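You operate a simulated robot arm through the tools that you are given. There is no shell and no other tool. Be economical: measure what you need, move in short steps, check, and stop when the job is done.

The job below is to be done with a simulated robot arm. You get a single attempt, and the scene is never put back.

TASK
Stop the priming pump, vent the tank, top up to the green band.
Fine: open the vent only with the pump stopped, add water once the tank gauge is down to 10 kPa or less, then shut the vent.

Only the result counts: the job must be done as asked and must still hold three seconds after the hand-in. Knocking over, shifting, dropping, spilling or breaking anything else fails it.

THE ROBOT
A 6-joint arm with a two-finger parallel gripper on a trunk, on a base that drives. Base frame: it is fixed to the floor where the robot stands at the start and does not move with it; the origin is under the middle of the robot, x ahead of it, y to its left, z up. Lengths are in cm, angles in degrees, forces in N, time in s.
With the tool pointing down near the work surface it reaches from about 30 to 80 cm from the robot's upright axis, wherever it stands. Its first joint turns from -166.0 to 166.0 degrees. Places, roughly: priming pump isolator [50, -10, 90]; suction valve [50, -110, 90]; tank drain lever [-140, 100, 90]; tank vacuum gauge [-130, 110, 90]; tank vent lever [-140, 80, 90]. Payload 3.91 kg.
Tool frame: the origin (TCP) lies between the finger pads and is the grasp point; the fingertips stand 3 cm ahead of it; z points along the fingers, y is the line along which they close. Largest opening 11 cm; finger width 2, thickness 1; the body of the gripper, 4.8 by 11.2 cm, starts 5.5 cm behind the TCP.
Orientation is told as [roll, pitch, yaw] about the base's x, y, z axes, in that order, counted from this pose: with the fingers straight down and closing along the base's y, the tool's x points along the base's -x, its y along +y and its z along -z.

THE INTERFACE
- The arm moves only by the tool send_rows. Its argument "motion" is text: rows parted by semicolons, each of 7 numbers parted by spaces: the closure in counts, from 0 (fully open) to 255 (shut), then the shift along the tool's x, y, z in cm, then the turn, a rotation vector about the tool's x, y, z in degrees. In form: gripper dx dy dz rx ry rz; .... A call has 1 to 10 rows; each row shifts and turns the commanded pose from where the row before left it, along the tool's axes as they then stand. Rows are played at 5 a second. More than 5 cm and 8.6 degrees between two rows, or a gripper value outside its range, and nothing of the call is played. A pose out of reach is approached as far as the arm can. The call stops where the force on the tool passes 60 N (or 10 N more than at its start, if that is more) or the arm is blocked; 0.2 s more then pass. Each finger travels about 4.5 cm/s and halts on what it meets, pressing with about 25 N; the grip force reading is that of the motor and also rises with nothing between the fingers. The clock runs only during rows and for 0.2 s after the last one: add rows that do not move to give the fingers time. The reply holds the time, the measured pose of the TCP, the force on the tool along the base axes, the opening and the grip force, in the units named above and with some noise, with the torque about the TCP (base axes, N m) and any sound that the robot's microphone picked up.
- Cameras (640 x 400 px; columns grow to the right, rows downward): "scene" is now at [1.03, 13.23, 142.99]; the picture's right is [-0.22, -0.98, 0.00], its down [-0.55, 0.12, -0.82] and it looks along [0.80, -0.18, -0.57] (base axes); focal length 290 px, centre (320, 200). "wrist" rides on the gripper at [7.7, 0.7, -11.4] in the tool frame; the picture's right is [-0.09, 1.00, 0.00], its down [-0.80, -0.07, -0.59] and it looks along [-0.59, -0.05, 0.80] (tool axes); focal length 270 px, centre (320, 200). There is no depth. A picture from a camera that has moved, and an enlarged one, comes with that camera's place and axes in the base frame and with its lens.
- capture(camera): a new picture of that camera. The clock stands still meanwhile.
- move_column(by): slides the trunk up (or, below 0, down) by that many cm; the arm and the scene camera ride with it, the base frame stays. It gives what a move gives, with no picture.
- base_move(legs): drives the robot by 1 to 6 legs, each [ahead, turn to the left] in cm and degrees, along the robot's own axes; the way and the turn of a leg run together, so that a leg with both is an arc; at most 150 cm and 180 degrees a leg. The arm and the cameras ride along, it lands a little off, and it stops where it bumps. It gives what a move gives.
- turn_head(pan, tilt): turns the head with the scene camera to pan (to the left, within 155 degrees either way) and tilt (down, from -29 to 69), counted from straight ahead of the robot. It gives what a move gives.
- close_up(camera, box): a new picture of the part [left, top, right, bottom] of that camera's present view, enlarged. The clock stands still meanwhile.
- finish_job(): hands the job in; it is judged then, once.

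Work in short steps. Places have to be worked out from the pictures, the camera data and where the tool is seen: move nearer, look again, correct. Check each grasp and each placing, and mend what went wrong. You have 120 turns and 78 pictures in all, those below and enlarged ones among them. Open the gripper and draw the arm clear of the work before you hand the job in, unless the task says otherwise; then end with one line.

The tools are called after "Request:" as a command line: name --argument value ..., lists and objects as JSON in quotes. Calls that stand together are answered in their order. send_rows: Moves the arm, as the interface text tells. Its arguments: {"type":"object","properties":{"motion":{"type":"string"}},"required":["motion"]} The other tools are called the same way: move_column (by) slides the trunk up or down; base_move (legs) drives the base; turn_head (pan, tilt) turns the head that bears the scene camera; capture (camera) takes a picture; close_up (camera, box) takes an enlarged picture of a part of a camera's view; finish_job () hands the job in.

At the start:

```text
t: 0.0
position: [42.04, -2.42, 106.37]
orientation: [0.0, 0.0, -0.6]
force: [0.3, -0.3, -0.1]
ft_torque: [-0.01, 0.02, 0.0]
opening: 10.99
grip_force: 0.1
trunk travel left (down, up): [-37.5, 23.5]
robot x, y, heading: [0.14, 0.02, 0.1]
head pan, tilt: [-12.6, 34.5]
```

scene: 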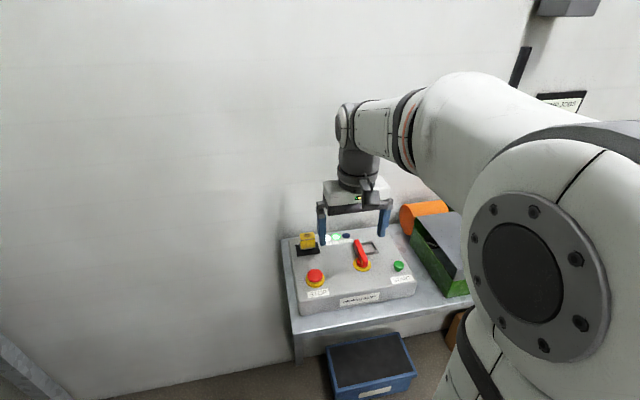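
wrist: 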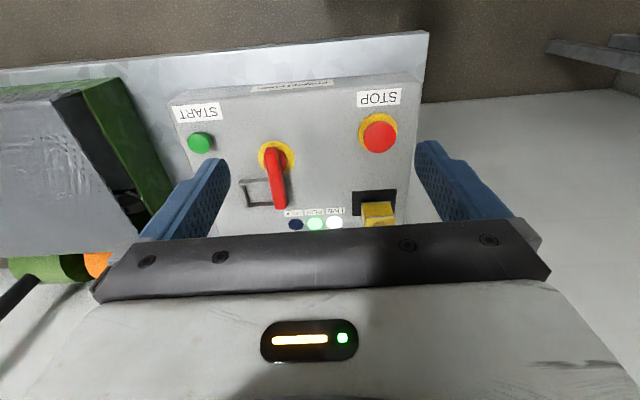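

The panel shows STOP, START, a red isolator handle, lamps and a yellow part. I look closer to read the labels.

Request:
close_up --camera "wrist" --box '[160, 70, 430, 240]'

Request:
close_up --camera "scene" --box '[280, 200, 480, 325]'

```text
2.35 times, centred on (295, 155) of wrist
camera zoom: at [34.36, -1.72, 117.86], right [0.1, 1.0, 0.0], down [0.8, -0.08, 0.59], along [0.59, -0.06, -0.8], focal length 636 px, centre (379, 306)
```

zoom: 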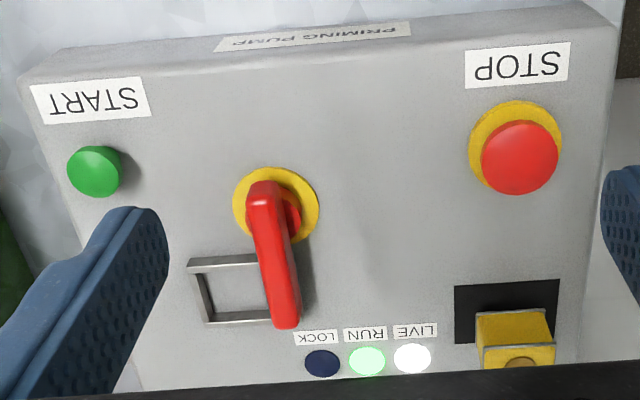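

```text
3.20 times, centred on (380, 262) of scene
camera zoom: at [1.03, 13.23, 142.99], right [-0.22, -0.98, 0.0], down [-0.55, 0.12, -0.82], along [0.8, -0.18, -0.57], focal length 928 px, centre (128, 0)
```

zoom: 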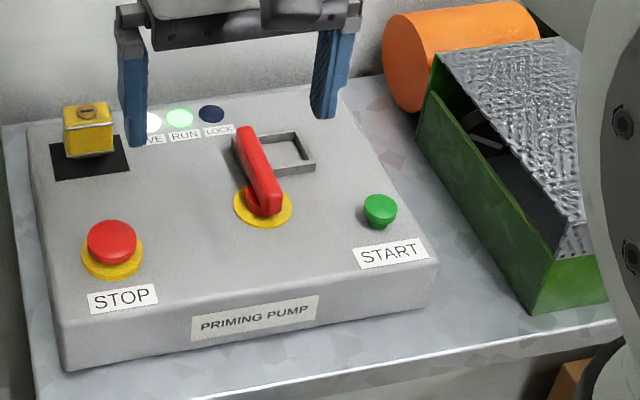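

Pump is live and running. Before touching anything I look round at the tank side and the suction valve.

Request:
turn_head --pan 145 --tilt 20

Request:
capture --camera "scene"

Request:
turn_head --pan -70 --tilt 25

Request:
capture --camera "scene"

Request:
turn_head --pan 75 --tilt 25

Request:
capture --camera "scene"

```text
t: 2.4
position: [42.1, -2.44, 106.43]
orientation: [0.2, -0.1, -0.7]
force: [-0.1, -0.3, -0.4]
ft_torque: [0.0, 0.0, -0.01]
opening: 11.0
grip_force: 0.0
trunk travel left (down, up): [-37.5, 23.5]
robot x, y, heading: [0.31, 0.01, 0.2]
head pan, tilt: [145.0, 20.0]
```

```text
73 pictures are left
camera scene: at [-15.23, 20.49, 145.3], right [0.57, 0.82, 0.0], down [0.28, -0.2, -0.94], along [-0.77, 0.54, -0.34], focal length 290 px, centre (320, 200)
```

scene: 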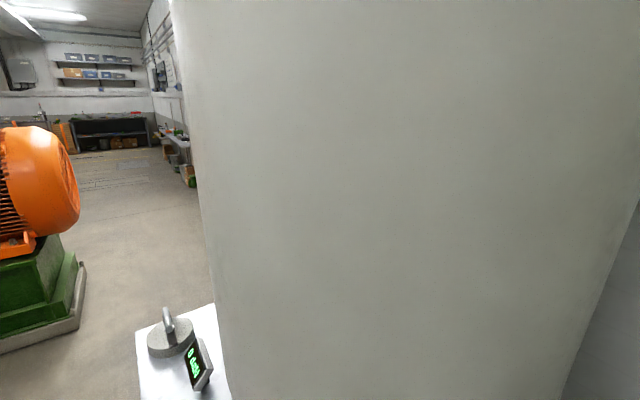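

```text
t: 5.5
position: [41.92, -2.53, 106.37]
orientation: [0.0, 0.0, -0.6]
force: [0.8, 0.1, 0.2]
ft_torque: [0.01, 0.0, -0.01]
opening: 11.02
grip_force: 0.0
trunk travel left (down, up): [-37.5, 23.5]
robot x, y, heading: [-0.14, 0.55, 0.1]
head pan, tilt: [-70.0, 25.0]
```

```text
72 pictures are left
camera scene: at [-4.43, 6.5, 144.49], right [-0.94, -0.34, 0.0], down [-0.15, 0.4, -0.91], along [0.31, -0.85, -0.42], focal length 290 px, centre (320, 200)
```

scene: 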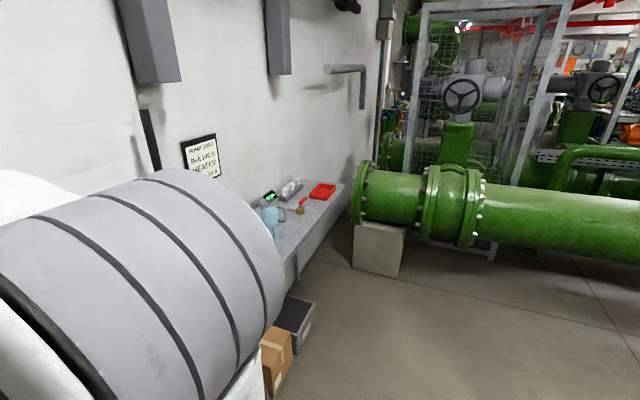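

```text
t: 7.8
position: [42.02, -2.45, 106.4]
orientation: [0.0, -0.1, -0.7]
force: [-1.0, 0.3, 0.0]
ft_torque: [0.0, -0.04, -0.01]
opening: 11.02
grip_force: 0.0
trunk travel left (down, up): [-37.5, 23.5]
robot x, y, heading: [0.31, 0.22, -0.1]
head pan, tilt: [75.0, 25.0]
```

```text
71 pictures are left
camera scene: at [-5.22, 24.05, 144.49], right [0.97, -0.26, 0.0], down [-0.11, -0.41, -0.91], along [0.23, 0.88, -0.42], focal length 290 px, centre (320, 200)
```

scene: 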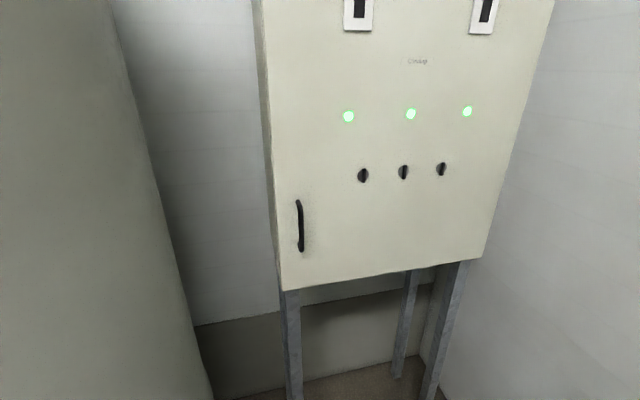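

There is a notice on the wall and a bench with a jug, display and red valve to the right. I zoom on those.

Request:
turn_head --pan -60 --tilt 25

Request:
close_up --camera "scene" --box '[260, 90, 460, 215]'

Request:
close_up --camera "scene" --box '[300, 150, 460, 250]'

Request:
turn_head --pan 145 --tilt 45

Request:
capture --camera "scene"

```text
t: 10.0
position: [42.06, -2.48, 106.47]
orientation: [0.0, 0.0, -0.6]
force: [-0.2, -1.0, 0.4]
ft_torque: [0.01, 0.03, 0.0]
opening: 11.02
grip_force: 0.1
trunk travel left (down, up): [-37.5, 23.5]
robot x, y, heading: [-0.16, 0.17, 0.0]
head pan, tilt: [-60.0, 25.0]
```

```text
3.20 times, centred on (360, 152) of scene
camera zoom: at [-2.98, 7.18, 144.49], right [-0.87, -0.5, 0.0], down [-0.21, 0.37, -0.91], along [0.45, -0.78, -0.42], focal length 928 px, centre (192, 352)
```

zoom: 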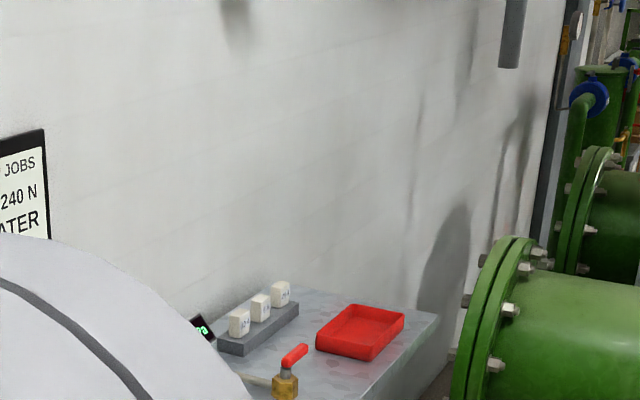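

```text
4.00 times, centred on (380, 200) of scene
camera zoom: at [-2.98, 7.18, 144.49], right [-0.87, -0.5, 0.0], down [-0.21, 0.37, -0.91], along [0.45, -0.78, -0.42], focal length 1160 px, centre (80, 200)
```

zoom: 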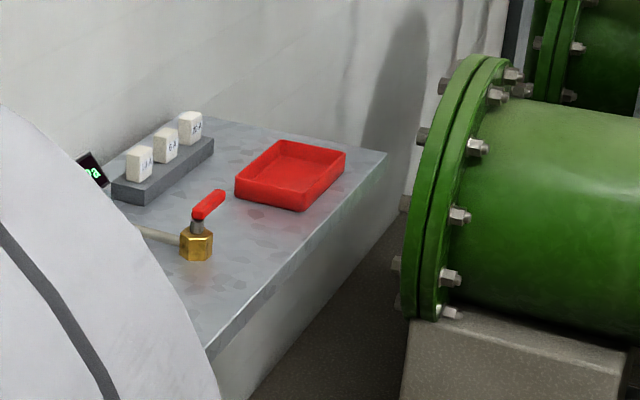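

```text
t: 13.0
position: [42.09, -2.45, 106.28]
orientation: [0.0, 0.0, -0.6]
force: [0.5, -0.9, -0.1]
ft_torque: [0.0, 0.0, -0.01]
opening: 10.98
grip_force: 0.0
trunk travel left (down, up): [-37.5, 23.5]
robot x, y, heading: [-0.15, 0.07, -0.1]
head pan, tilt: [145.0, 45.0]
```

```text
68 pictures are left
camera scene: at [-14.26, 19.81, 141.43], right [0.57, 0.82, 0.0], down [0.58, -0.41, -0.71], along [-0.58, 0.41, -0.71], focal length 290 px, centre (320, 200)
```

scene: 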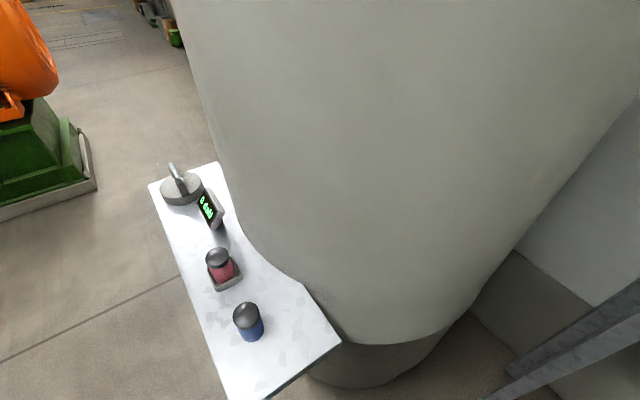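

Other benches hold unrelated things. I read the notice on the wall, which the arm partly hides; pan -40.

Request:
turn_head --pan -30 --tilt 10

Request:
capture --camera "scene"

```text
t: 15.6
position: [42.02, -2.37, 106.48]
orientation: [0.1, 0.0, -0.6]
force: [1.1, -0.6, 0.0]
ft_torque: [0.02, 0.0, -0.03]
opening: 10.99
grip_force: 0.1
trunk travel left (down, up): [-37.5, 23.5]
robot x, y, heading: [0.52, 0.22, -0.0]
head pan, tilt: [-30.0, 10.0]
```

```text
67 pictures are left
camera scene: at [0.46, 10.51, 146.92], right [-0.5, -0.87, 0.0], down [-0.15, 0.09, -0.98], along [0.85, -0.49, -0.17], focal length 290 px, centre (320, 200)
```

scene: 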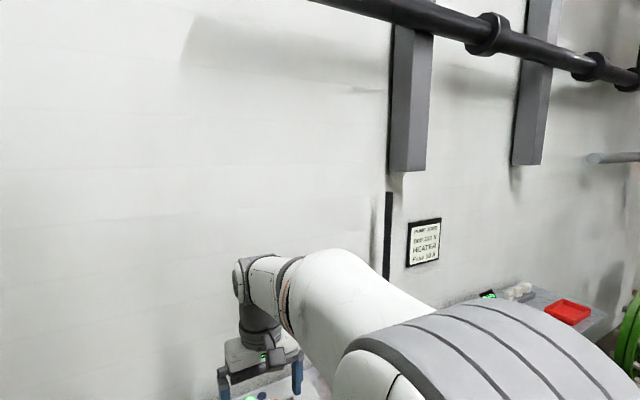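

Request:
close_up --camera "scene" --box '[392, 210, 456, 275]'

```text
6.15 times, centred on (424, 242) of scene
camera zoom: at [0.46, 10.51, 146.92], right [-0.5, -0.87, 0.0], down [-0.15, 0.09, -0.98], along [0.85, -0.49, -0.17], focal length 1784 px, centre (-320, -62)
```

zoom: 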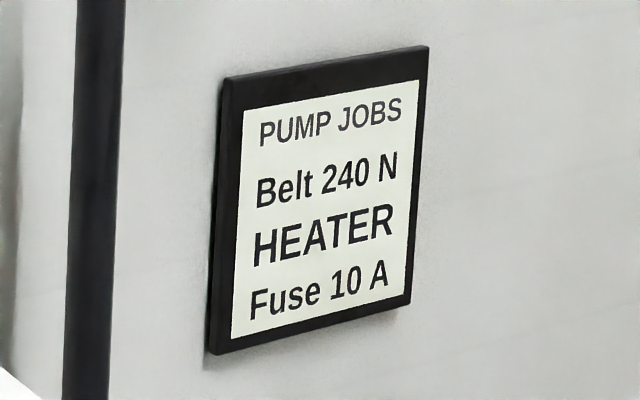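

The notice concerns other jobs. Now STOP: I estimate it at about (47.7, 3.9, 88); close the fingers, move above it, lower to ~97 and check.

Request:
send_rows --motion "255 -2 2.1 0 0 0 0; 255 -2 2.1 0 0 0 0; 255 -1.6 2.1 2 0 0 0; 255 0 0 4 0 0 0; 255 0 0 3 0 0 0; 255 0 0 0 0 0 0; 255 0 0 0 0 0 0"

Request:
turn_head --pan -10 --tilt 38

Request:
close_up --camera "scene" --box '[240, 150, 440, 275]'

Request:
capture --camera "wrist"

```text
t: 17.2
position: [47.67, 3.94, 97.21]
orientation: [-0.1, 0.0, -0.6]
force: [0.8, 0.1, 0.4]
ft_torque: [0.01, -0.04, -0.05]
opening: 0.0
grip_force: 24.9
trunk travel left (down, up): [-37.5, 23.5]
robot x, y, heading: [0.35, 0.1, 0.1]
head pan, tilt: [-30.0, 10.0]
```

```text
t: 18.1
position: [47.73, 3.99, 97.3]
orientation: [0.0, 0.0, -0.6]
force: [0.3, 0.9, -0.3]
ft_torque: [0.0, 0.02, 0.01]
opening: 0.0
grip_force: 24.5
trunk travel left (down, up): [-37.5, 23.5]
robot x, y, heading: [-0.42, -0.08, 0.2]
head pan, tilt: [-10.0, 38.0]
```

```text
3.20 times, centred on (340, 212) of scene
camera zoom: at [0.91, 13.66, 142.46], right [-0.17, -0.98, 0.0], down [-0.61, 0.11, -0.79], along [0.78, -0.14, -0.62], focal length 928 px, centre (256, 160)
```

zoom: 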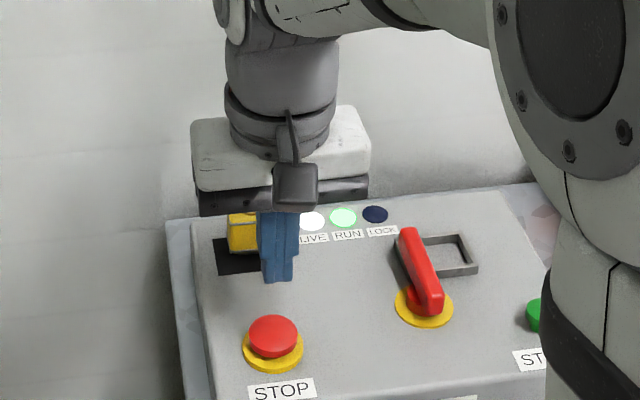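

```text
64 pictures are left
camera wrist: at [40.03, 4.63, 108.79], right [0.1, 1.0, 0.0], down [0.8, -0.08, 0.59], along [0.59, -0.06, -0.8], focal length 270 px, centre (320, 200)
```

wrist: 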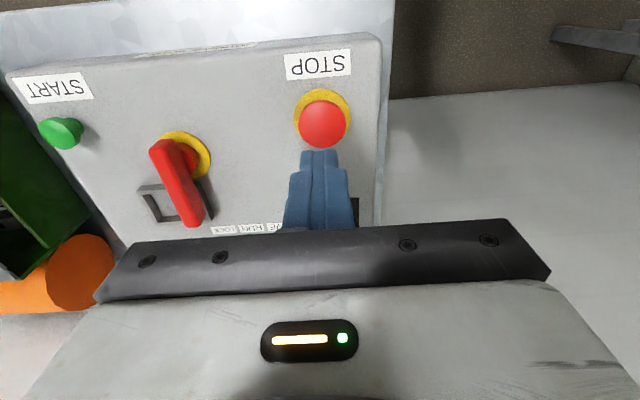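

Both cameras agree: STOP head is right under the tool, top about z 88.5. I press down gently.

Request:
send_rows --motion "255 0 0 4 0 0 0; 255 0 0 1 0 0 0; 255 0 0 0.5 0 0 0; 255 0 0 0.4 0 0 0; 255 0 0 0.4 0 0 0; 255 0 0 0.3 0 0 0"

Request:
close_up --camera "scene" --box '[240, 150, 440, 275]'

```text
t: 19.6
position: [47.56, 3.76, 90.8]
orientation: [0.0, 0.0, -0.6]
force: [0.9, 1.7, 2.3]
ft_torque: [0.05, -0.03, -0.02]
opening: 0.0
grip_force: 25.1
trunk travel left (down, up): [-37.5, 23.5]
robot x, y, heading: [0.08, 0.43, -0.1]
head pan, tilt: [-10.0, 38.0]
heard: click
```

```text
3.20 times, centred on (340, 212) of scene
camera zoom: at [0.9, 13.67, 142.46], right [-0.17, -0.98, 0.0], down [-0.61, 0.11, -0.79], along [0.78, -0.14, -0.62], focal length 928 px, centre (256, 160)
```

zoom: 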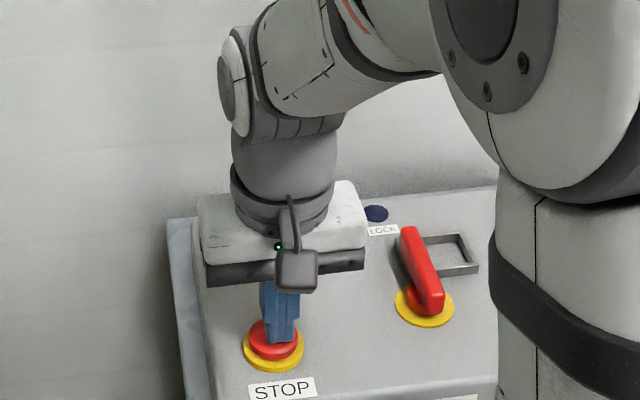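

A click was heard. I lift and check the lamps.

Request:
send_rows --motion "255 0 0 -4 0 0 0; 255 0 0 -5 0 0 0; 255 3 0 -4 0 0 0; 255 3 0 -4 0 0 0"

Request:
close_up --camera "scene" --box '[240, 150, 440, 275]'

Request:
capture --camera "wrist"

```text
t: 20.6
position: [41.64, 3.96, 107.75]
orientation: [0.0, 0.0, -0.6]
force: [-1.4, -0.2, 0.0]
ft_torque: [-0.02, -0.02, 0.0]
opening: 0.0
grip_force: 25.2
trunk travel left (down, up): [-37.5, 23.5]
robot x, y, heading: [0.03, 0.37, -0.3]
head pan, tilt: [-10.0, 38.0]
```

```text
3.20 times, centred on (340, 212) of scene
camera zoom: at [0.85, 13.66, 142.45], right [-0.17, -0.98, 0.0], down [-0.61, 0.11, -0.79], along [0.78, -0.14, -0.62], focal length 928 px, centre (256, 160)
```

zoom: 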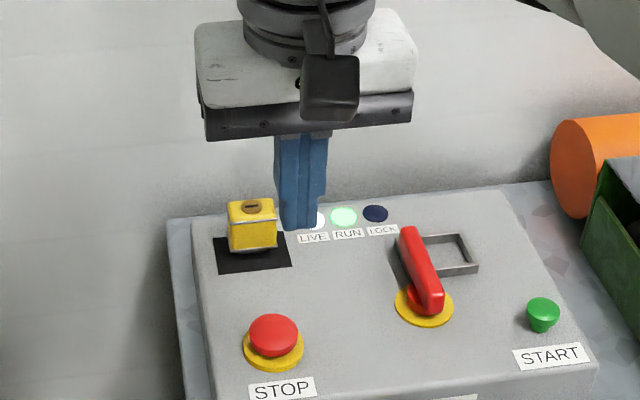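

```text
61 pictures are left
camera wrist: at [33.98, 4.67, 119.21], right [0.1, 1.0, 0.0], down [0.8, -0.08, 0.59], along [0.59, -0.06, -0.8], focal length 270 px, centre (320, 200)
```

wrist: 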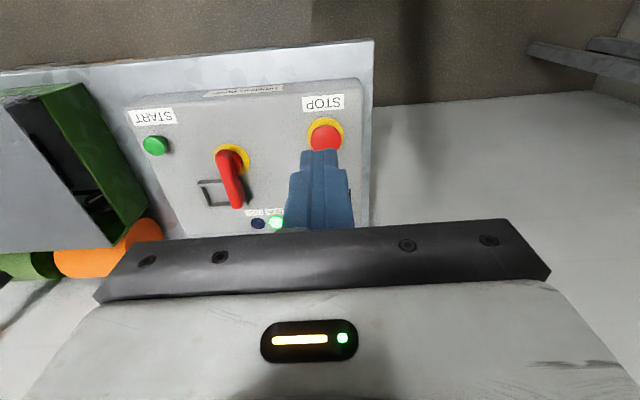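

RUN still glows. Either a run-down or too short a press; I wait a moment and look again.

Request:
send_rows --motion "255 0 0 0 0 0 0; 255 0 0 0 0 0 0; 255 0 0 0 0 0 0; 255 0 0 0 0 0 0; 255 0 0 0 0 0 0; 255 0 0 0 0 0 0; 255 0 0 0 0 0 0; 255 0 0 0 0 0 0; 255 0 0 0 0 0 0; 255 0 0 0 0 0 0"

Request:
close_up --camera "scene" --box '[240, 150, 440, 275]'

```text
t: 22.8
position: [41.84, 3.89, 107.73]
orientation: [0.0, 0.0, -0.6]
force: [0.3, -0.7, 0.5]
ft_torque: [-0.02, 0.03, -0.01]
opening: 0.0
grip_force: 25.3
trunk travel left (down, up): [-37.5, 23.5]
robot x, y, heading: [-0.36, 0.33, 0.1]
head pan, tilt: [-10.0, 38.0]
```

```text
3.20 times, centred on (340, 212) of scene
camera zoom: at [0.9, 13.66, 142.45], right [-0.17, -0.98, 0.0], down [-0.61, 0.11, -0.79], along [0.78, -0.14, -0.62], focal length 928 px, centre (256, 160)
```

zoom: 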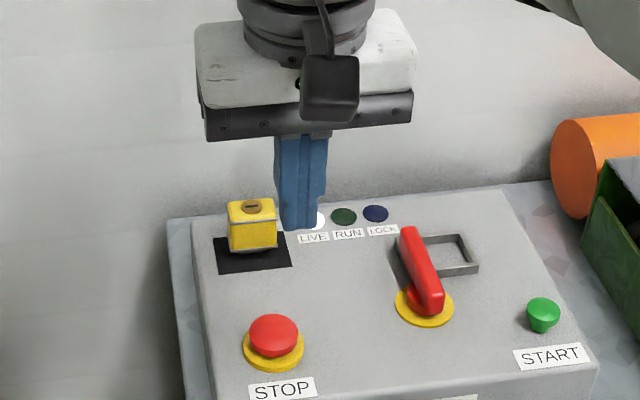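

RUN is off: the pump is stopped, LIVE only. Next the tank behind; I look around for a free way.

Request:
turn_head --pan -140 --tilt 25

Request:
capture --camera "scene"

Request:
turn_head --pan 155 --tilt 25

Request:
capture --camera "scene"

```text
t: 24.9
position: [41.75, 3.92, 107.71]
orientation: [0.1, 0.0, -0.6]
force: [-0.3, -1.0, -0.1]
ft_torque: [-0.02, -0.01, 0.01]
opening: 0.02
grip_force: 24.9
trunk travel left (down, up): [-37.5, 23.5]
robot x, y, heading: [-0.19, 0.02, 0.0]
head pan, tilt: [-140.0, 25.0]
```

```text
59 pictures are left
camera scene: at [-14.65, 9.22, 144.49], right [-0.64, 0.77, 0.0], down [0.32, 0.27, -0.91], along [-0.69, -0.58, -0.42], focal length 290 px, centre (320, 200)
```

scene: 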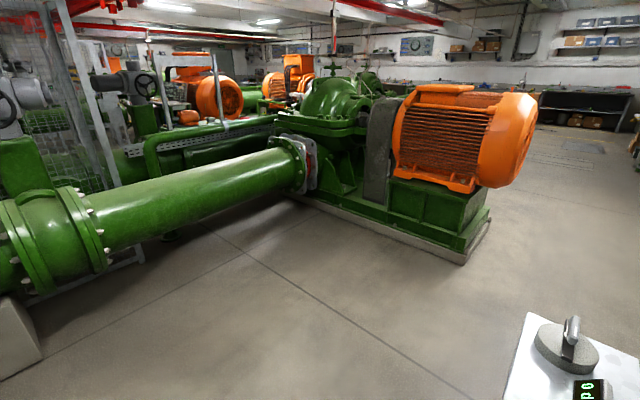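

```text
t: 28.9
position: [41.76, 3.96, 107.73]
orientation: [0.0, 0.0, -0.6]
force: [0.1, -0.2, 0.1]
ft_torque: [0.03, 0.03, -0.01]
opening: 0.02
grip_force: 24.8
trunk travel left (down, up): [-37.5, 23.5]
robot x, y, heading: [-0.17, 0.25, 0.2]
head pan, tilt: [154.7, 25.0]
```

```text
58 pictures are left
camera scene: at [-15.93, 19.08, 144.49], right [0.43, 0.9, 0.0], down [0.38, -0.18, -0.91], along [-0.82, 0.39, -0.42], focal length 290 px, centre (320, 200)
```

scene: 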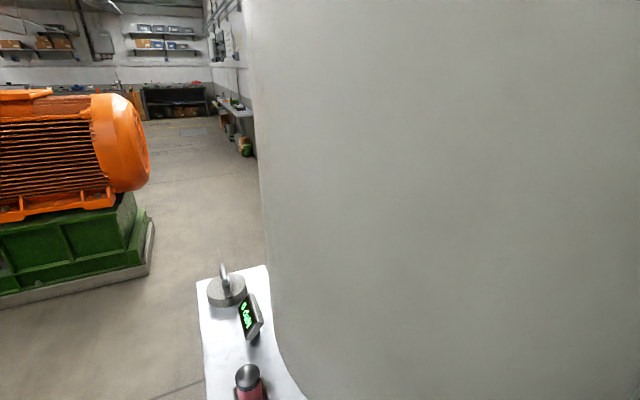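

I zoom on that bench's display.

Request:
close_up --camera "scene" --box '[180, 250, 340, 400]'

```text
2.67 times, centred on (260, 325) of scene
camera zoom: at [-15.93, 19.08, 144.49], right [0.43, 0.9, 0.0], down [0.38, -0.18, -0.91], along [-0.82, 0.39, -0.42], focal length 773 px, centre (480, -133)
```

zoom: 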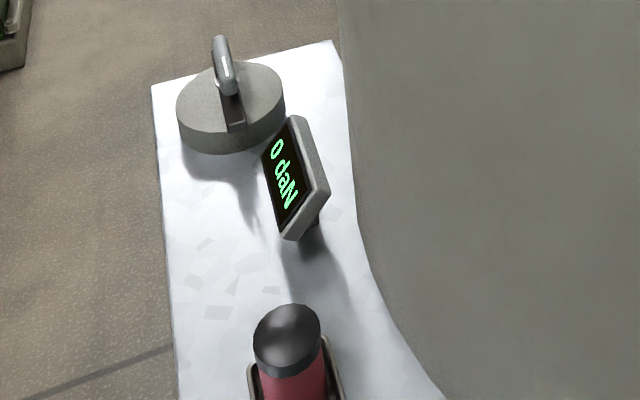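

It's a belt-tension readout, unrelated. The big cylinder seems to be the tank, its controls on the far side. I drive round: turn right, out 35 cm, turn right, then along -x past the bench.

Request:
turn_head --pan 0 --tilt 30

Request:
base_move --legs '[[-5, 0], [0, -90], [35, 0], [0, -90], [80, 0]]'

Request:
turn_head --pan -50 --tilt 30

Request:
capture --camera "scene"

```text
t: 31.3
position: [41.59, 3.81, 107.59]
orientation: [0.0, -0.1, -0.6]
force: [0.2, -0.2, 0.3]
ft_torque: [0.03, -0.03, 0.0]
opening: 0.0
grip_force: 25.0
trunk travel left (down, up): [-37.5, 23.5]
robot x, y, heading: [-0.2, 0.14, -0.2]
head pan, tilt: [0.0, 30.0]
```

```text
t: 45.5
position: [-123.74, -44.69, 107.66]
orientation: [0.1, 0.0, -177.8]
force: [-1.3, 0.2, 0.0]
ft_torque: [0.04, 0.01, -0.01]
opening: 0.0
grip_force: 24.7
trunk travel left (down, up): [-37.5, 23.5]
robot x, y, heading: [-82.31, -39.0, -176.8]
head pan, tilt: [0.0, 30.0]
```

```text
t: 46.7
position: [-123.79, -44.9, 107.73]
orientation: [0.0, 0.0, -177.8]
force: [-0.3, -1.3, 0.3]
ft_torque: [0.01, 0.04, 0.01]
opening: 0.0
grip_force: 25.3
trunk travel left (down, up): [-37.5, 23.5]
robot x, y, heading: [-82.05, -38.79, -176.8]
head pan, tilt: [-50.0, 30.0]
```

```text
56 pictures are left
camera scene: at [-79.93, -46.93, 143.69], right [0.73, 0.69, 0.0], down [0.34, -0.36, -0.87], along [-0.59, 0.63, -0.5], focal length 290 px, centre (320, 200)
```

scene: 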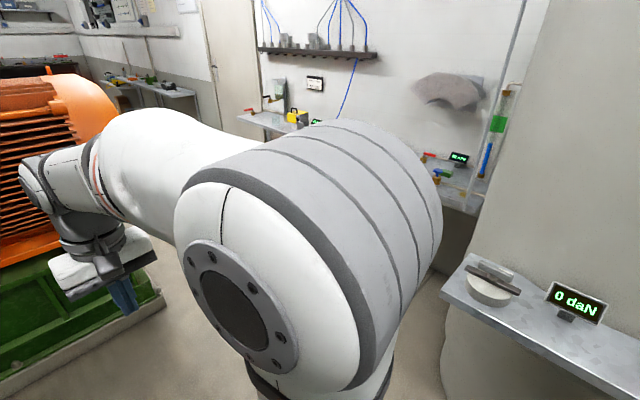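

I see the tank's sight glass with green band, gauge and levers ahead-right. I go forward 45, turn right to face +y, and look.

Request:
base_move --legs '[[48, 0], [0, -90]]'

Request:
turn_head --pan 10 --tilt 25

Request:
capture --camera "scene"

```text
t: 53.3
position: [-135.05, 0.09, 107.68]
orientation: [0.0, 0.0, 92.2]
force: [0.7, -0.4, 0.5]
ft_torque: [-0.05, -0.02, 0.02]
opening: 0.0
grip_force: 25.0
trunk travel left (down, up): [-37.5, 23.5]
robot x, y, heading: [-130.68, -41.55, 93.9]
head pan, tilt: [-50.0, 30.0]
```

```text
t: 54.6
position: [-134.97, 0.21, 107.65]
orientation: [-0.1, -0.1, 92.2]
force: [0.5, 1.0, -0.2]
ft_torque: [-0.03, 0.01, 0.0]
opening: 0.0
grip_force: 25.3
trunk travel left (down, up): [-37.5, 23.5]
robot x, y, heading: [-130.71, -41.23, 94.0]
head pan, tilt: [10.0, 25.0]
```

```text
55 pictures are left
camera scene: at [-147.04, -41.15, 144.49], right [0.97, 0.24, 0.0], down [0.1, -0.41, -0.91], along [-0.22, 0.88, -0.42], focal length 290 px, centre (320, 200)
```

scene: 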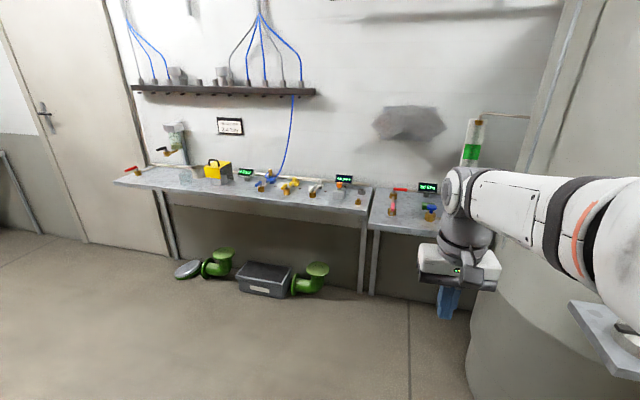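

I zoom in on the bench row and the notice.

Request:
close_up --camera "scene" --box '[340, 100, 500, 250]'

Request:
close_up --camera "scene" --box '[110, 100, 370, 230]'

```text
2.67 times, centred on (420, 175) of scene
camera zoom: at [-147.04, -41.15, 144.49], right [0.97, 0.24, 0.0], down [0.1, -0.41, -0.91], along [-0.22, 0.88, -0.42], focal length 773 px, centre (53, 267)
```

zoom: 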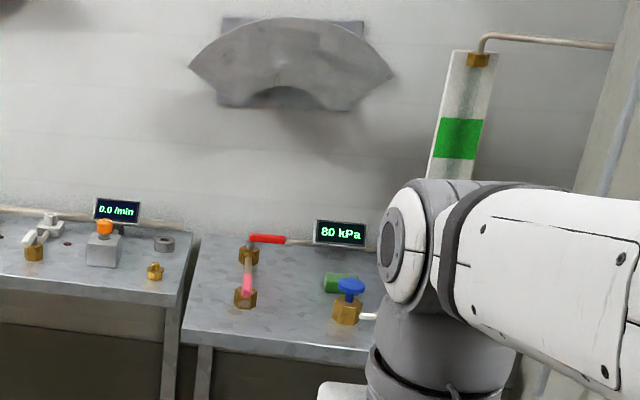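

```text
2.46 times, centred on (240, 165) of scene
camera zoom: at [-147.04, -41.15, 144.49], right [0.97, 0.24, 0.0], down [0.1, -0.41, -0.91], along [-0.22, 0.88, -0.42], focal length 714 px, centre (517, 286)
```

zoom: 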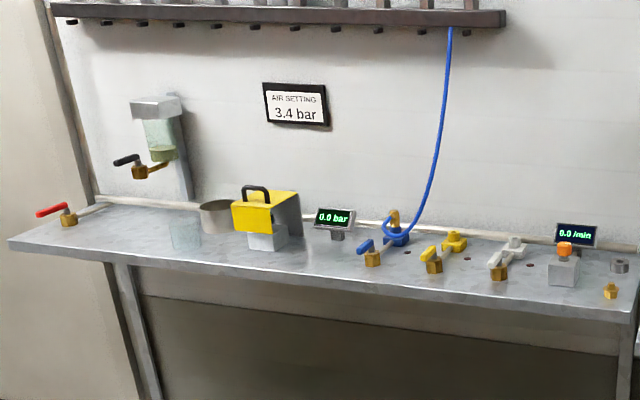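

Tank gauge reads 80 kPa. Two red levers (near = vent, far = drain, by their listed places) and a blue valve; I move nearer, keeping left of the tank.

Request:
base_move --legs '[[0, 18], [58, 0], [0, -20]]'

Request:
turn_head --pan -10 --tilt 35

Request:
capture --camera "scene"

Request:
capture --camera "wrist"

```text
t: 60.0
position: [-155.23, 54.84, 107.64]
orientation: [0.1, 0.0, 90.1]
force: [-0.1, 0.0, 1.1]
ft_torque: [-0.01, 0.02, 0.0]
opening: 0.01
grip_force: 24.8
trunk travel left (down, up): [-37.5, 23.5]
robot x, y, heading: [-152.93, 13.09, 92.1]
head pan, tilt: [10.0, 25.0]
```

```text
t: 60.8
position: [-155.27, 54.85, 107.76]
orientation: [0.1, -0.1, 89.9]
force: [0.4, -0.3, -1.2]
ft_torque: [-0.01, -0.03, -0.01]
opening: 0.0
grip_force: 24.7
trunk travel left (down, up): [-37.5, 23.5]
robot x, y, heading: [-152.84, 13.17, 92.0]
head pan, tilt: [-10.0, 35.0]
```

```text
52 pictures are left
camera scene: at [-166.23, 13.64, 142.91], right [0.99, -0.13, 0.0], down [-0.08, -0.57, -0.82], along [0.11, 0.81, -0.57], focal length 290 px, centre (320, 200)
```

scene: 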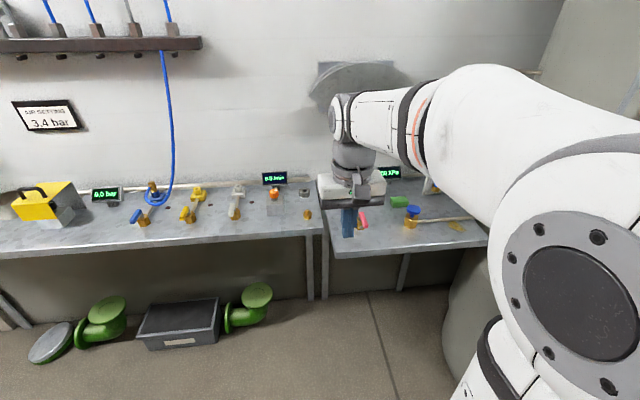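

```text
51 pictures are left
camera wrist: at [-155.92, 47.14, 119.15], right [-1.0, 0.09, 0.0], down [0.07, 0.8, 0.59], along [0.05, 0.59, -0.8], focal length 270 px, centre (320, 200)
```

wrist: 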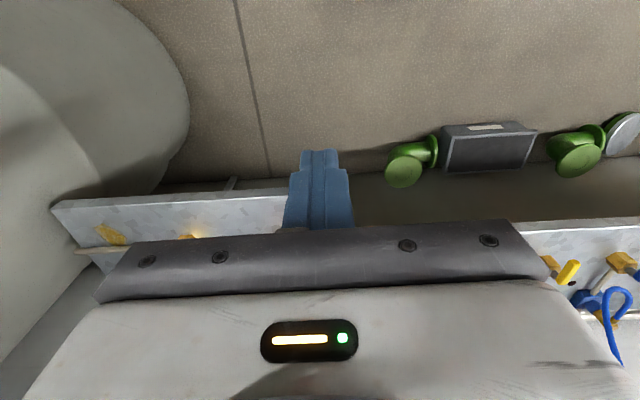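

The arm hides the tank bench. I swing the tool left and up to clear the view.

Request:
send_rows --motion "0 0 4 -2.5 0 0 0; 0 0 4 -2.5 0 0 0; 0 0 4 -2.5 0 0 0; 0 0 4 -2.5 0 0 0; 0 0 4 0 0 0 0; 0 0 4 0 0 0 0; 0 0 4 0 0 0 0; 0 0 0 0 0 0 0"

Request:
turn_head --pan -20 --tilt 32

Request:
capture --camera "scene"

```text
t: 62.6
position: [-183.5, 54.8, 117.48]
orientation: [-0.1, 0.0, 90.1]
force: [-0.7, 1.0, 0.2]
ft_torque: [0.01, -0.02, -0.02]
opening: 11.02
grip_force: 0.0
trunk travel left (down, up): [-37.5, 23.5]
robot x, y, heading: [-153.04, 12.78, 92.2]
head pan, tilt: [-10.0, 35.0]
```

```text
t: 63.4
position: [-183.45, 55.01, 117.32]
orientation: [0.0, 0.0, 90.1]
force: [-0.2, 0.0, 0.1]
ft_torque: [0.0, 0.0, -0.04]
opening: 10.98
grip_force: 0.0
trunk travel left (down, up): [-37.5, 23.5]
robot x, y, heading: [-152.89, 13.25, 92.4]
head pan, tilt: [-20.0, 32.0]
```

```text
50 pictures are left
camera scene: at [-164.7, 13.45, 143.37], right [0.95, -0.3, 0.0], down [-0.16, -0.5, -0.85], along [0.26, 0.81, -0.53], focal length 290 px, centre (320, 200)
```

scene: 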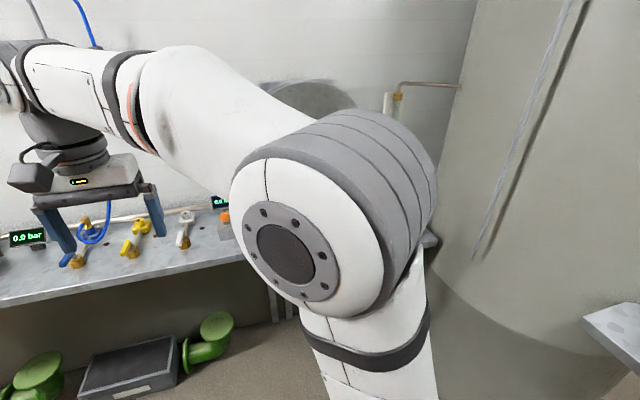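

The shoulder blocks the view, so I'll use the wrist camera from above the tank bench instead.

Request:
send_rows --motion "0 0 -5 0 0 0 0; 0 0 -5 0 0 0 0; 0 0 -5 0 0 0 0; 0 0 -5 0 0 0 0; 0 0 -5 0 0 0 0; 0 0 -5 0 0 0 0; 0 0 -5 0 0 0 0; 0 0 -5 0 0 0 0; 0 0 -4 0 0 0 0; 0 0 0 0 0 0 0"

Request:
capture --camera "wrist"

Request:
turn_head --pan -20 --tilt 32

Request:
capture --camera "scene"

```text
t: 65.5
position: [-139.41, 54.75, 117.67]
orientation: [0.0, 0.0, 90.0]
force: [0.7, -0.5, -0.4]
ft_torque: [-0.03, 0.03, 0.02]
opening: 10.99
grip_force: 0.2
trunk travel left (down, up): [-37.5, 23.5]
robot x, y, heading: [-152.58, 13.21, 91.9]
head pan, tilt: [-20.0, 32.0]
```

```text
49 pictures are left
camera wrist: at [-140.01, 47.04, 129.2], right [-1.0, 0.09, 0.0], down [0.07, 0.8, 0.59], along [0.05, 0.59, -0.8], focal length 270 px, centre (320, 200)
```

wrist: 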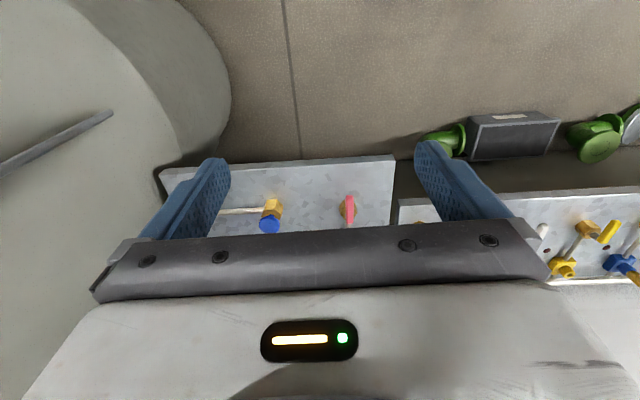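

```text
t: 66.2
position: [-139.38, 54.79, 117.77]
orientation: [0.0, 0.0, 90.0]
force: [-0.1, -0.5, -0.3]
ft_torque: [-0.02, 0.03, -0.02]
opening: 11.0
grip_force: 0.0
trunk travel left (down, up): [-37.5, 23.5]
robot x, y, heading: [-152.84, 13.2, 92.3]
head pan, tilt: [-20.0, 32.0]
```

```text
48 pictures are left
camera scene: at [-164.68, 13.44, 143.38], right [0.95, -0.31, 0.0], down [-0.16, -0.5, -0.85], along [0.26, 0.81, -0.53], focal length 290 px, centre (320, 200)
```

scene: 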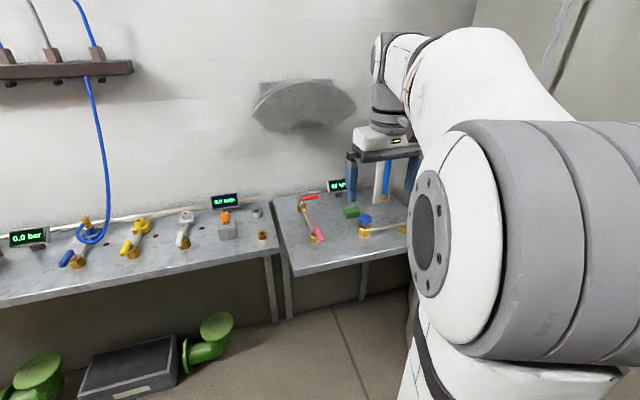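

Request:
close_up --camera "scene" --box '[265, 150, 425, 260]'

Request:
close_up --camera "wrist" --box '[160, 150, 420, 240]'

```text
3.64 times, centred on (345, 205) of scene
camera zoom: at [-164.68, 13.44, 143.38], right [0.95, -0.31, 0.0], down [-0.16, -0.5, -0.85], along [0.26, 0.81, -0.53], focal length 1054 px, centre (229, 182)
```

zoom: 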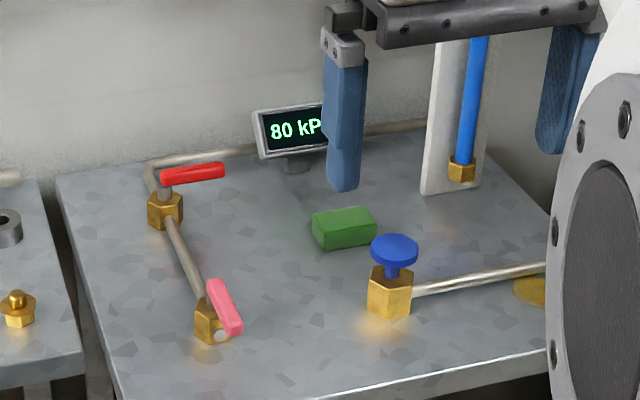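

```text
2.46 times, centred on (290, 195) of wrist
camera zoom: at [-140.08, 47.04, 129.21], right [-1.0, 0.09, 0.0], down [0.07, 0.8, 0.59], along [0.05, 0.59, -0.8], focal length 665 px, centre (394, 212)
```

zoom: 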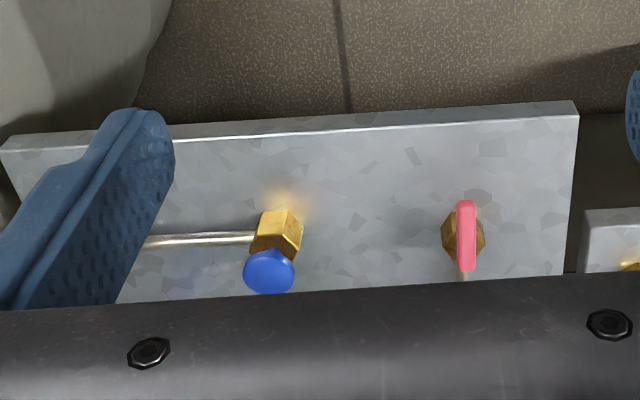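

The near pink-handled valve at ~(-142, 79) must be the vent; the blue knob at ~(-128, 78) the water. I go nearer with the wrist camera to see how the vent handle stands.

Request:
send_rows --motion "0 -4 1 2 0 0 0; 0 -4 1 3 0 0 0; 0 -3 1 4 0 0 0; 0 0 0 3 0 0 0; 0 0 0 0 0 0 0"

Request:
capture --camera "wrist"

Request:
turn_head --pan -20 --tilt 40

Request:
close_up --camera "scene" --box '[265, 120, 425, 220]'

```text
refused: row 2 steps farther than a row can; nothing moved
```

```text
45 pictures are left
camera wrist: at [-140.08, 47.04, 129.21], right [-1.0, 0.09, 0.0], down [0.07, 0.8, 0.59], along [0.05, 0.59, -0.8], focal length 270 px, centre (320, 200)
```

wrist: 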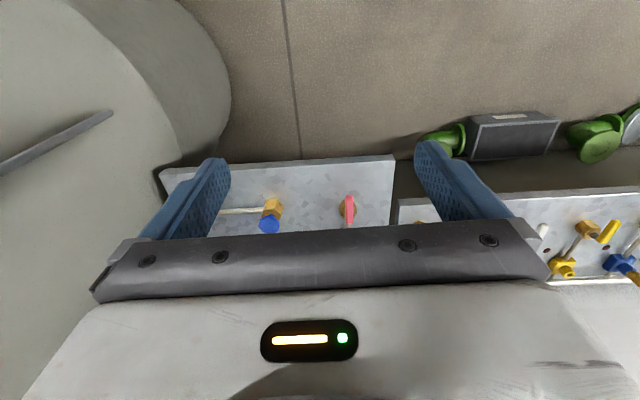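

```text
t: 66.8
position: [-139.38, 54.77, 117.66]
orientation: [0.0, -0.1, 90.1]
force: [-0.4, 0.1, 0.2]
ft_torque: [0.01, 0.01, -0.01]
opening: 10.98
grip_force: 0.0
trunk travel left (down, up): [-37.5, 23.5]
robot x, y, heading: [-152.76, 13.16, 92.4]
head pan, tilt: [-20.0, 40.0]
```

```text
4.00 times, centred on (345, 170) of scene
camera zoom: at [-164.82, 13.01, 142.16], right [0.95, -0.31, 0.0], down [-0.2, -0.61, -0.77], along [0.23, 0.73, -0.64], focal length 1160 px, centre (220, 320)
```

zoom: 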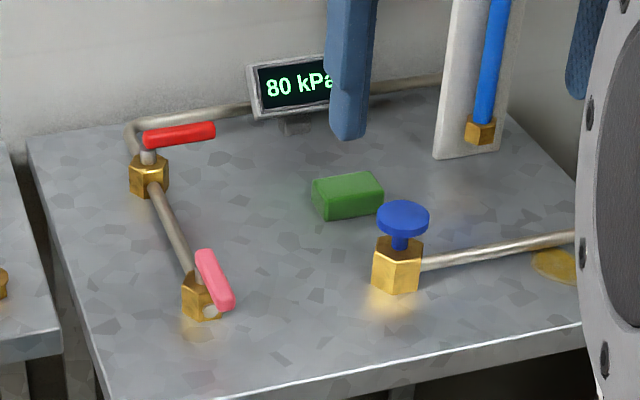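

One row was too long; I send it in smaller steps and look at the valve closely.

Request:
send_rows --motion "0 -4 1 2 0 0 0; 0 -4 1 2 0 0 0; 0 -3 1 3 0 0 0; 0 0 0 4 0 0 0; 0 0 0 2 0 0 0; 0 0 0 0 0 0 0"

Request:
capture --camera "wrist"

Request:
close_up --camera "scene" --box '[265, 120, 425, 220]'

```text
t: 68.2
position: [-142.34, 65.79, 104.44]
orientation: [0.0, 0.0, 90.0]
force: [0.6, -0.5, 0.3]
ft_torque: [0.0, -0.02, 0.02]
opening: 11.01
grip_force: 0.1
trunk travel left (down, up): [-37.5, 23.5]
robot x, y, heading: [-153.15, 13.43, 92.3]
head pan, tilt: [-20.0, 40.0]
```

```text
43 pictures are left
camera wrist: at [-142.98, 58.07, 116.01], right [-1.0, 0.09, 0.0], down [0.07, 0.8, 0.59], along [0.05, 0.59, -0.8], focal length 270 px, centre (320, 200)
```

wrist: 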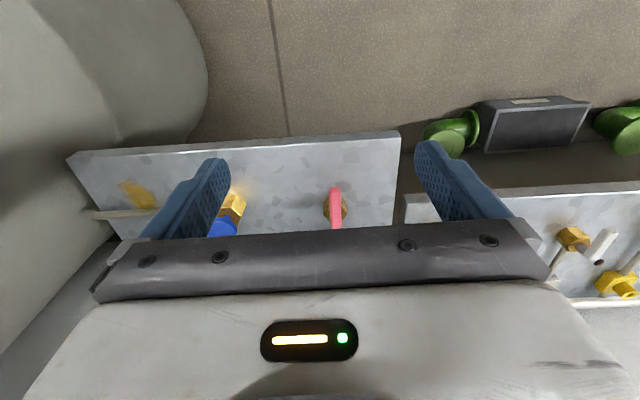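

```text
4.00 times, centred on (345, 170) of scene
camera zoom: at [-164.82, 13.04, 142.15], right [0.95, -0.31, 0.0], down [-0.2, -0.61, -0.77], along [0.23, 0.73, -0.64], focal length 1160 px, centre (220, 320)
```

zoom: 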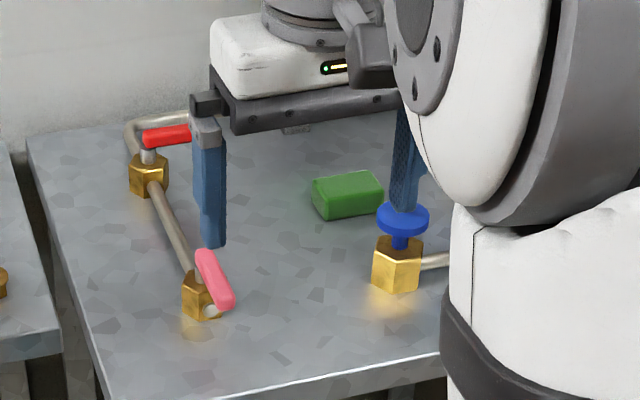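

Handle of the vent valve points toward me (-y), from pivot ~(-144, 81) to tip ~(-144, 75.5) at z ~90. I close the fingers and bring them down on its left (-x) side, still above it.

Request:
send_rows --motion "255 -2 3 1 0 0 0; 255 -3 3.2 1 0 0 0; 255 -3 0 3 0 0 0; 255 -2.7 0 3.4 0 0 0; 255 0 0 0 0 0 0; 255 0 0 0 0 0 0"

Request:
capture --camera "wrist"

Request:
close_up --camera "scene" --box '[265, 120, 425, 220]'

```text
t: 69.6
position: [-148.48, 76.65, 96.38]
orientation: [0.0, 0.0, 90.0]
force: [0.0, -0.2, 0.8]
ft_torque: [-0.03, 0.01, 0.03]
opening: 0.01
grip_force: 13.7
trunk travel left (down, up): [-37.5, 23.5]
robot x, y, heading: [-152.52, 13.41, 92.1]
head pan, tilt: [-20.0, 40.0]
```

```text
41 pictures are left
camera wrist: at [-149.07, 68.9, 107.83], right [-1.0, 0.09, 0.0], down [0.07, 0.8, 0.59], along [0.05, 0.59, -0.8], focal length 270 px, centre (320, 200)
```

wrist: 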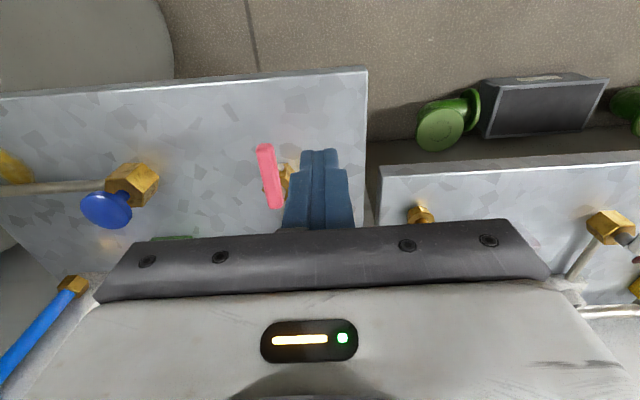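

```text
4.00 times, centred on (345, 170) of scene
camera zoom: at [-164.83, 13.0, 142.15], right [0.95, -0.31, 0.0], down [-0.2, -0.61, -0.77], along [0.23, 0.73, -0.64], focal length 1160 px, centre (220, 320)
```

zoom: 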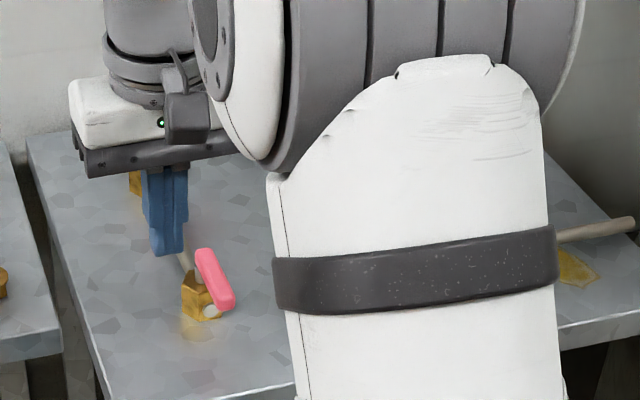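

Re-triangulating with both cameras puts the handle lower: z ~86.5, tip (-144.2, 78.3), pivot (-143.5, 84.5). I shift +y 3 and descend beside it.

Request:
send_rows --motion "255 -3 0 0 0 0 0; 255 0 0 3 0 0 0; 255 0 0 2 0 0 0; 255 0 0 1 0 0 0; 255 0 0 0.8 0 0 0; 255 0 0 0 0 0 0"

Request:
capture --camera "wrist"

Request:
close_up --camera "scene" --box '[265, 120, 425, 220]'

```text
t: 71.0
position: [-148.43, 79.49, 89.47]
orientation: [0.0, 0.1, 90.1]
force: [0.6, -0.1, 1.0]
ft_torque: [0.02, -0.01, 0.0]
opening: 0.0
grip_force: 25.2
trunk travel left (down, up): [-37.5, 23.5]
robot x, y, heading: [-152.89, 13.26, 92.3]
head pan, tilt: [-20.0, 40.0]
```

```text
39 pictures are left
camera wrist: at [-149.09, 71.81, 100.95], right [-1.0, 0.09, 0.0], down [0.07, 0.8, 0.59], along [0.05, 0.59, -0.8], focal length 270 px, centre (320, 200)
```

wrist: 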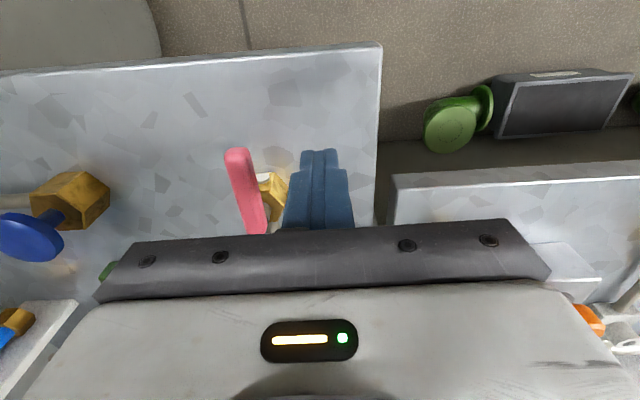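

```text
4.00 times, centred on (345, 170) of scene
camera zoom: at [-164.82, 13.04, 142.15], right [0.95, -0.31, 0.0], down [-0.2, -0.61, -0.77], along [0.23, 0.73, -0.64], focal length 1160 px, centre (220, 320)
```

zoom: 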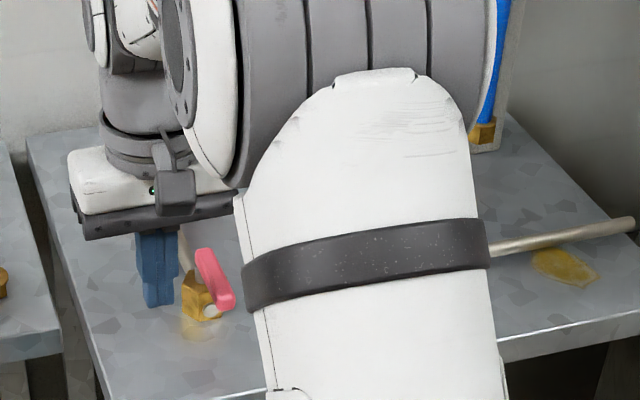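

The fingers stand left of the handle. I push gently toward +x and watch force and effect.

Request:
send_rows --motion "255 0 -1 0.4 0 0 0; 255 0 -1 0 0 0 0; 255 0 -0.7 0 0 0 0; 255 0 -0.7 0 0 0 0; 255 0 -0.7 0 0 0 0; 255 0 0 0 0 0 0"

Request:
capture --camera "wrist"

```text
t: 72.4
position: [-144.41, 79.52, 89.07]
orientation: [-0.1, 0.0, 90.0]
force: [0.5, -0.7, 0.1]
ft_torque: [0.07, 0.02, 0.0]
opening: 0.01
grip_force: 25.5
trunk travel left (down, up): [-37.5, 23.5]
robot x, y, heading: [-152.93, 13.2, 92.2]
head pan, tilt: [-20.0, 40.0]
```

```text
37 pictures are left
camera wrist: at [-145.02, 71.82, 100.58], right [-1.0, 0.09, 0.0], down [0.07, 0.8, 0.59], along [0.05, 0.59, -0.8], focal length 270 px, centre (320, 200)
```

wrist: 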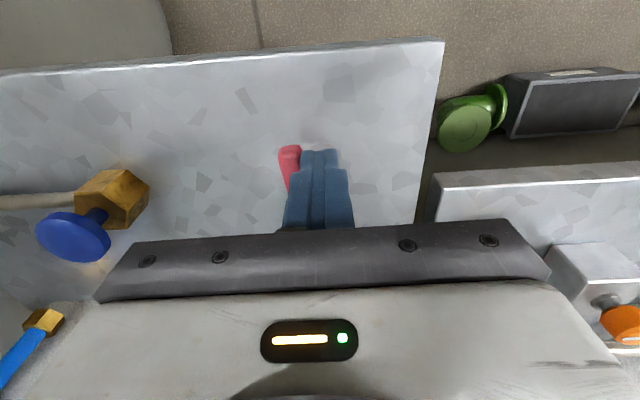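

Just touching the handle now. I push on in small steps.

Request:
send_rows --motion "255 0 -0.5 0 0 0 0; 255 0 -0.5 0 0 0 0; 255 0 -0.5 0 0 0 0; 255 0 -0.5 0 0 0 0; 255 0 0 0 0 0 0"

Request:
capture --camera "wrist"

```text
t: 73.6
position: [-142.23, 79.63, 88.93]
orientation: [0.0, 0.0, 90.1]
force: [0.6, 0.8, -0.3]
ft_torque: [-0.03, 0.0, 0.01]
opening: 0.0
grip_force: 25.4
trunk travel left (down, up): [-37.5, 23.5]
robot x, y, heading: [-152.4, 13.26, 92.4]
head pan, tilt: [-20.0, 40.0]
```

```text
36 pictures are left
camera wrist: at [-143.02, 71.9, 100.5], right [-1.0, 0.09, 0.0], down [0.07, 0.8, 0.59], along [0.05, 0.59, -0.8], focal length 270 px, centre (320, 200)
```

wrist: 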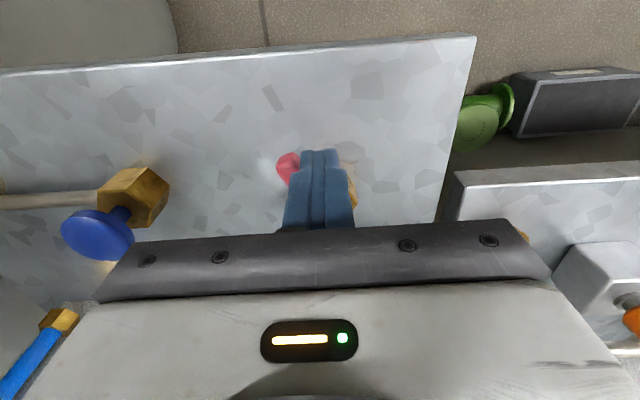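

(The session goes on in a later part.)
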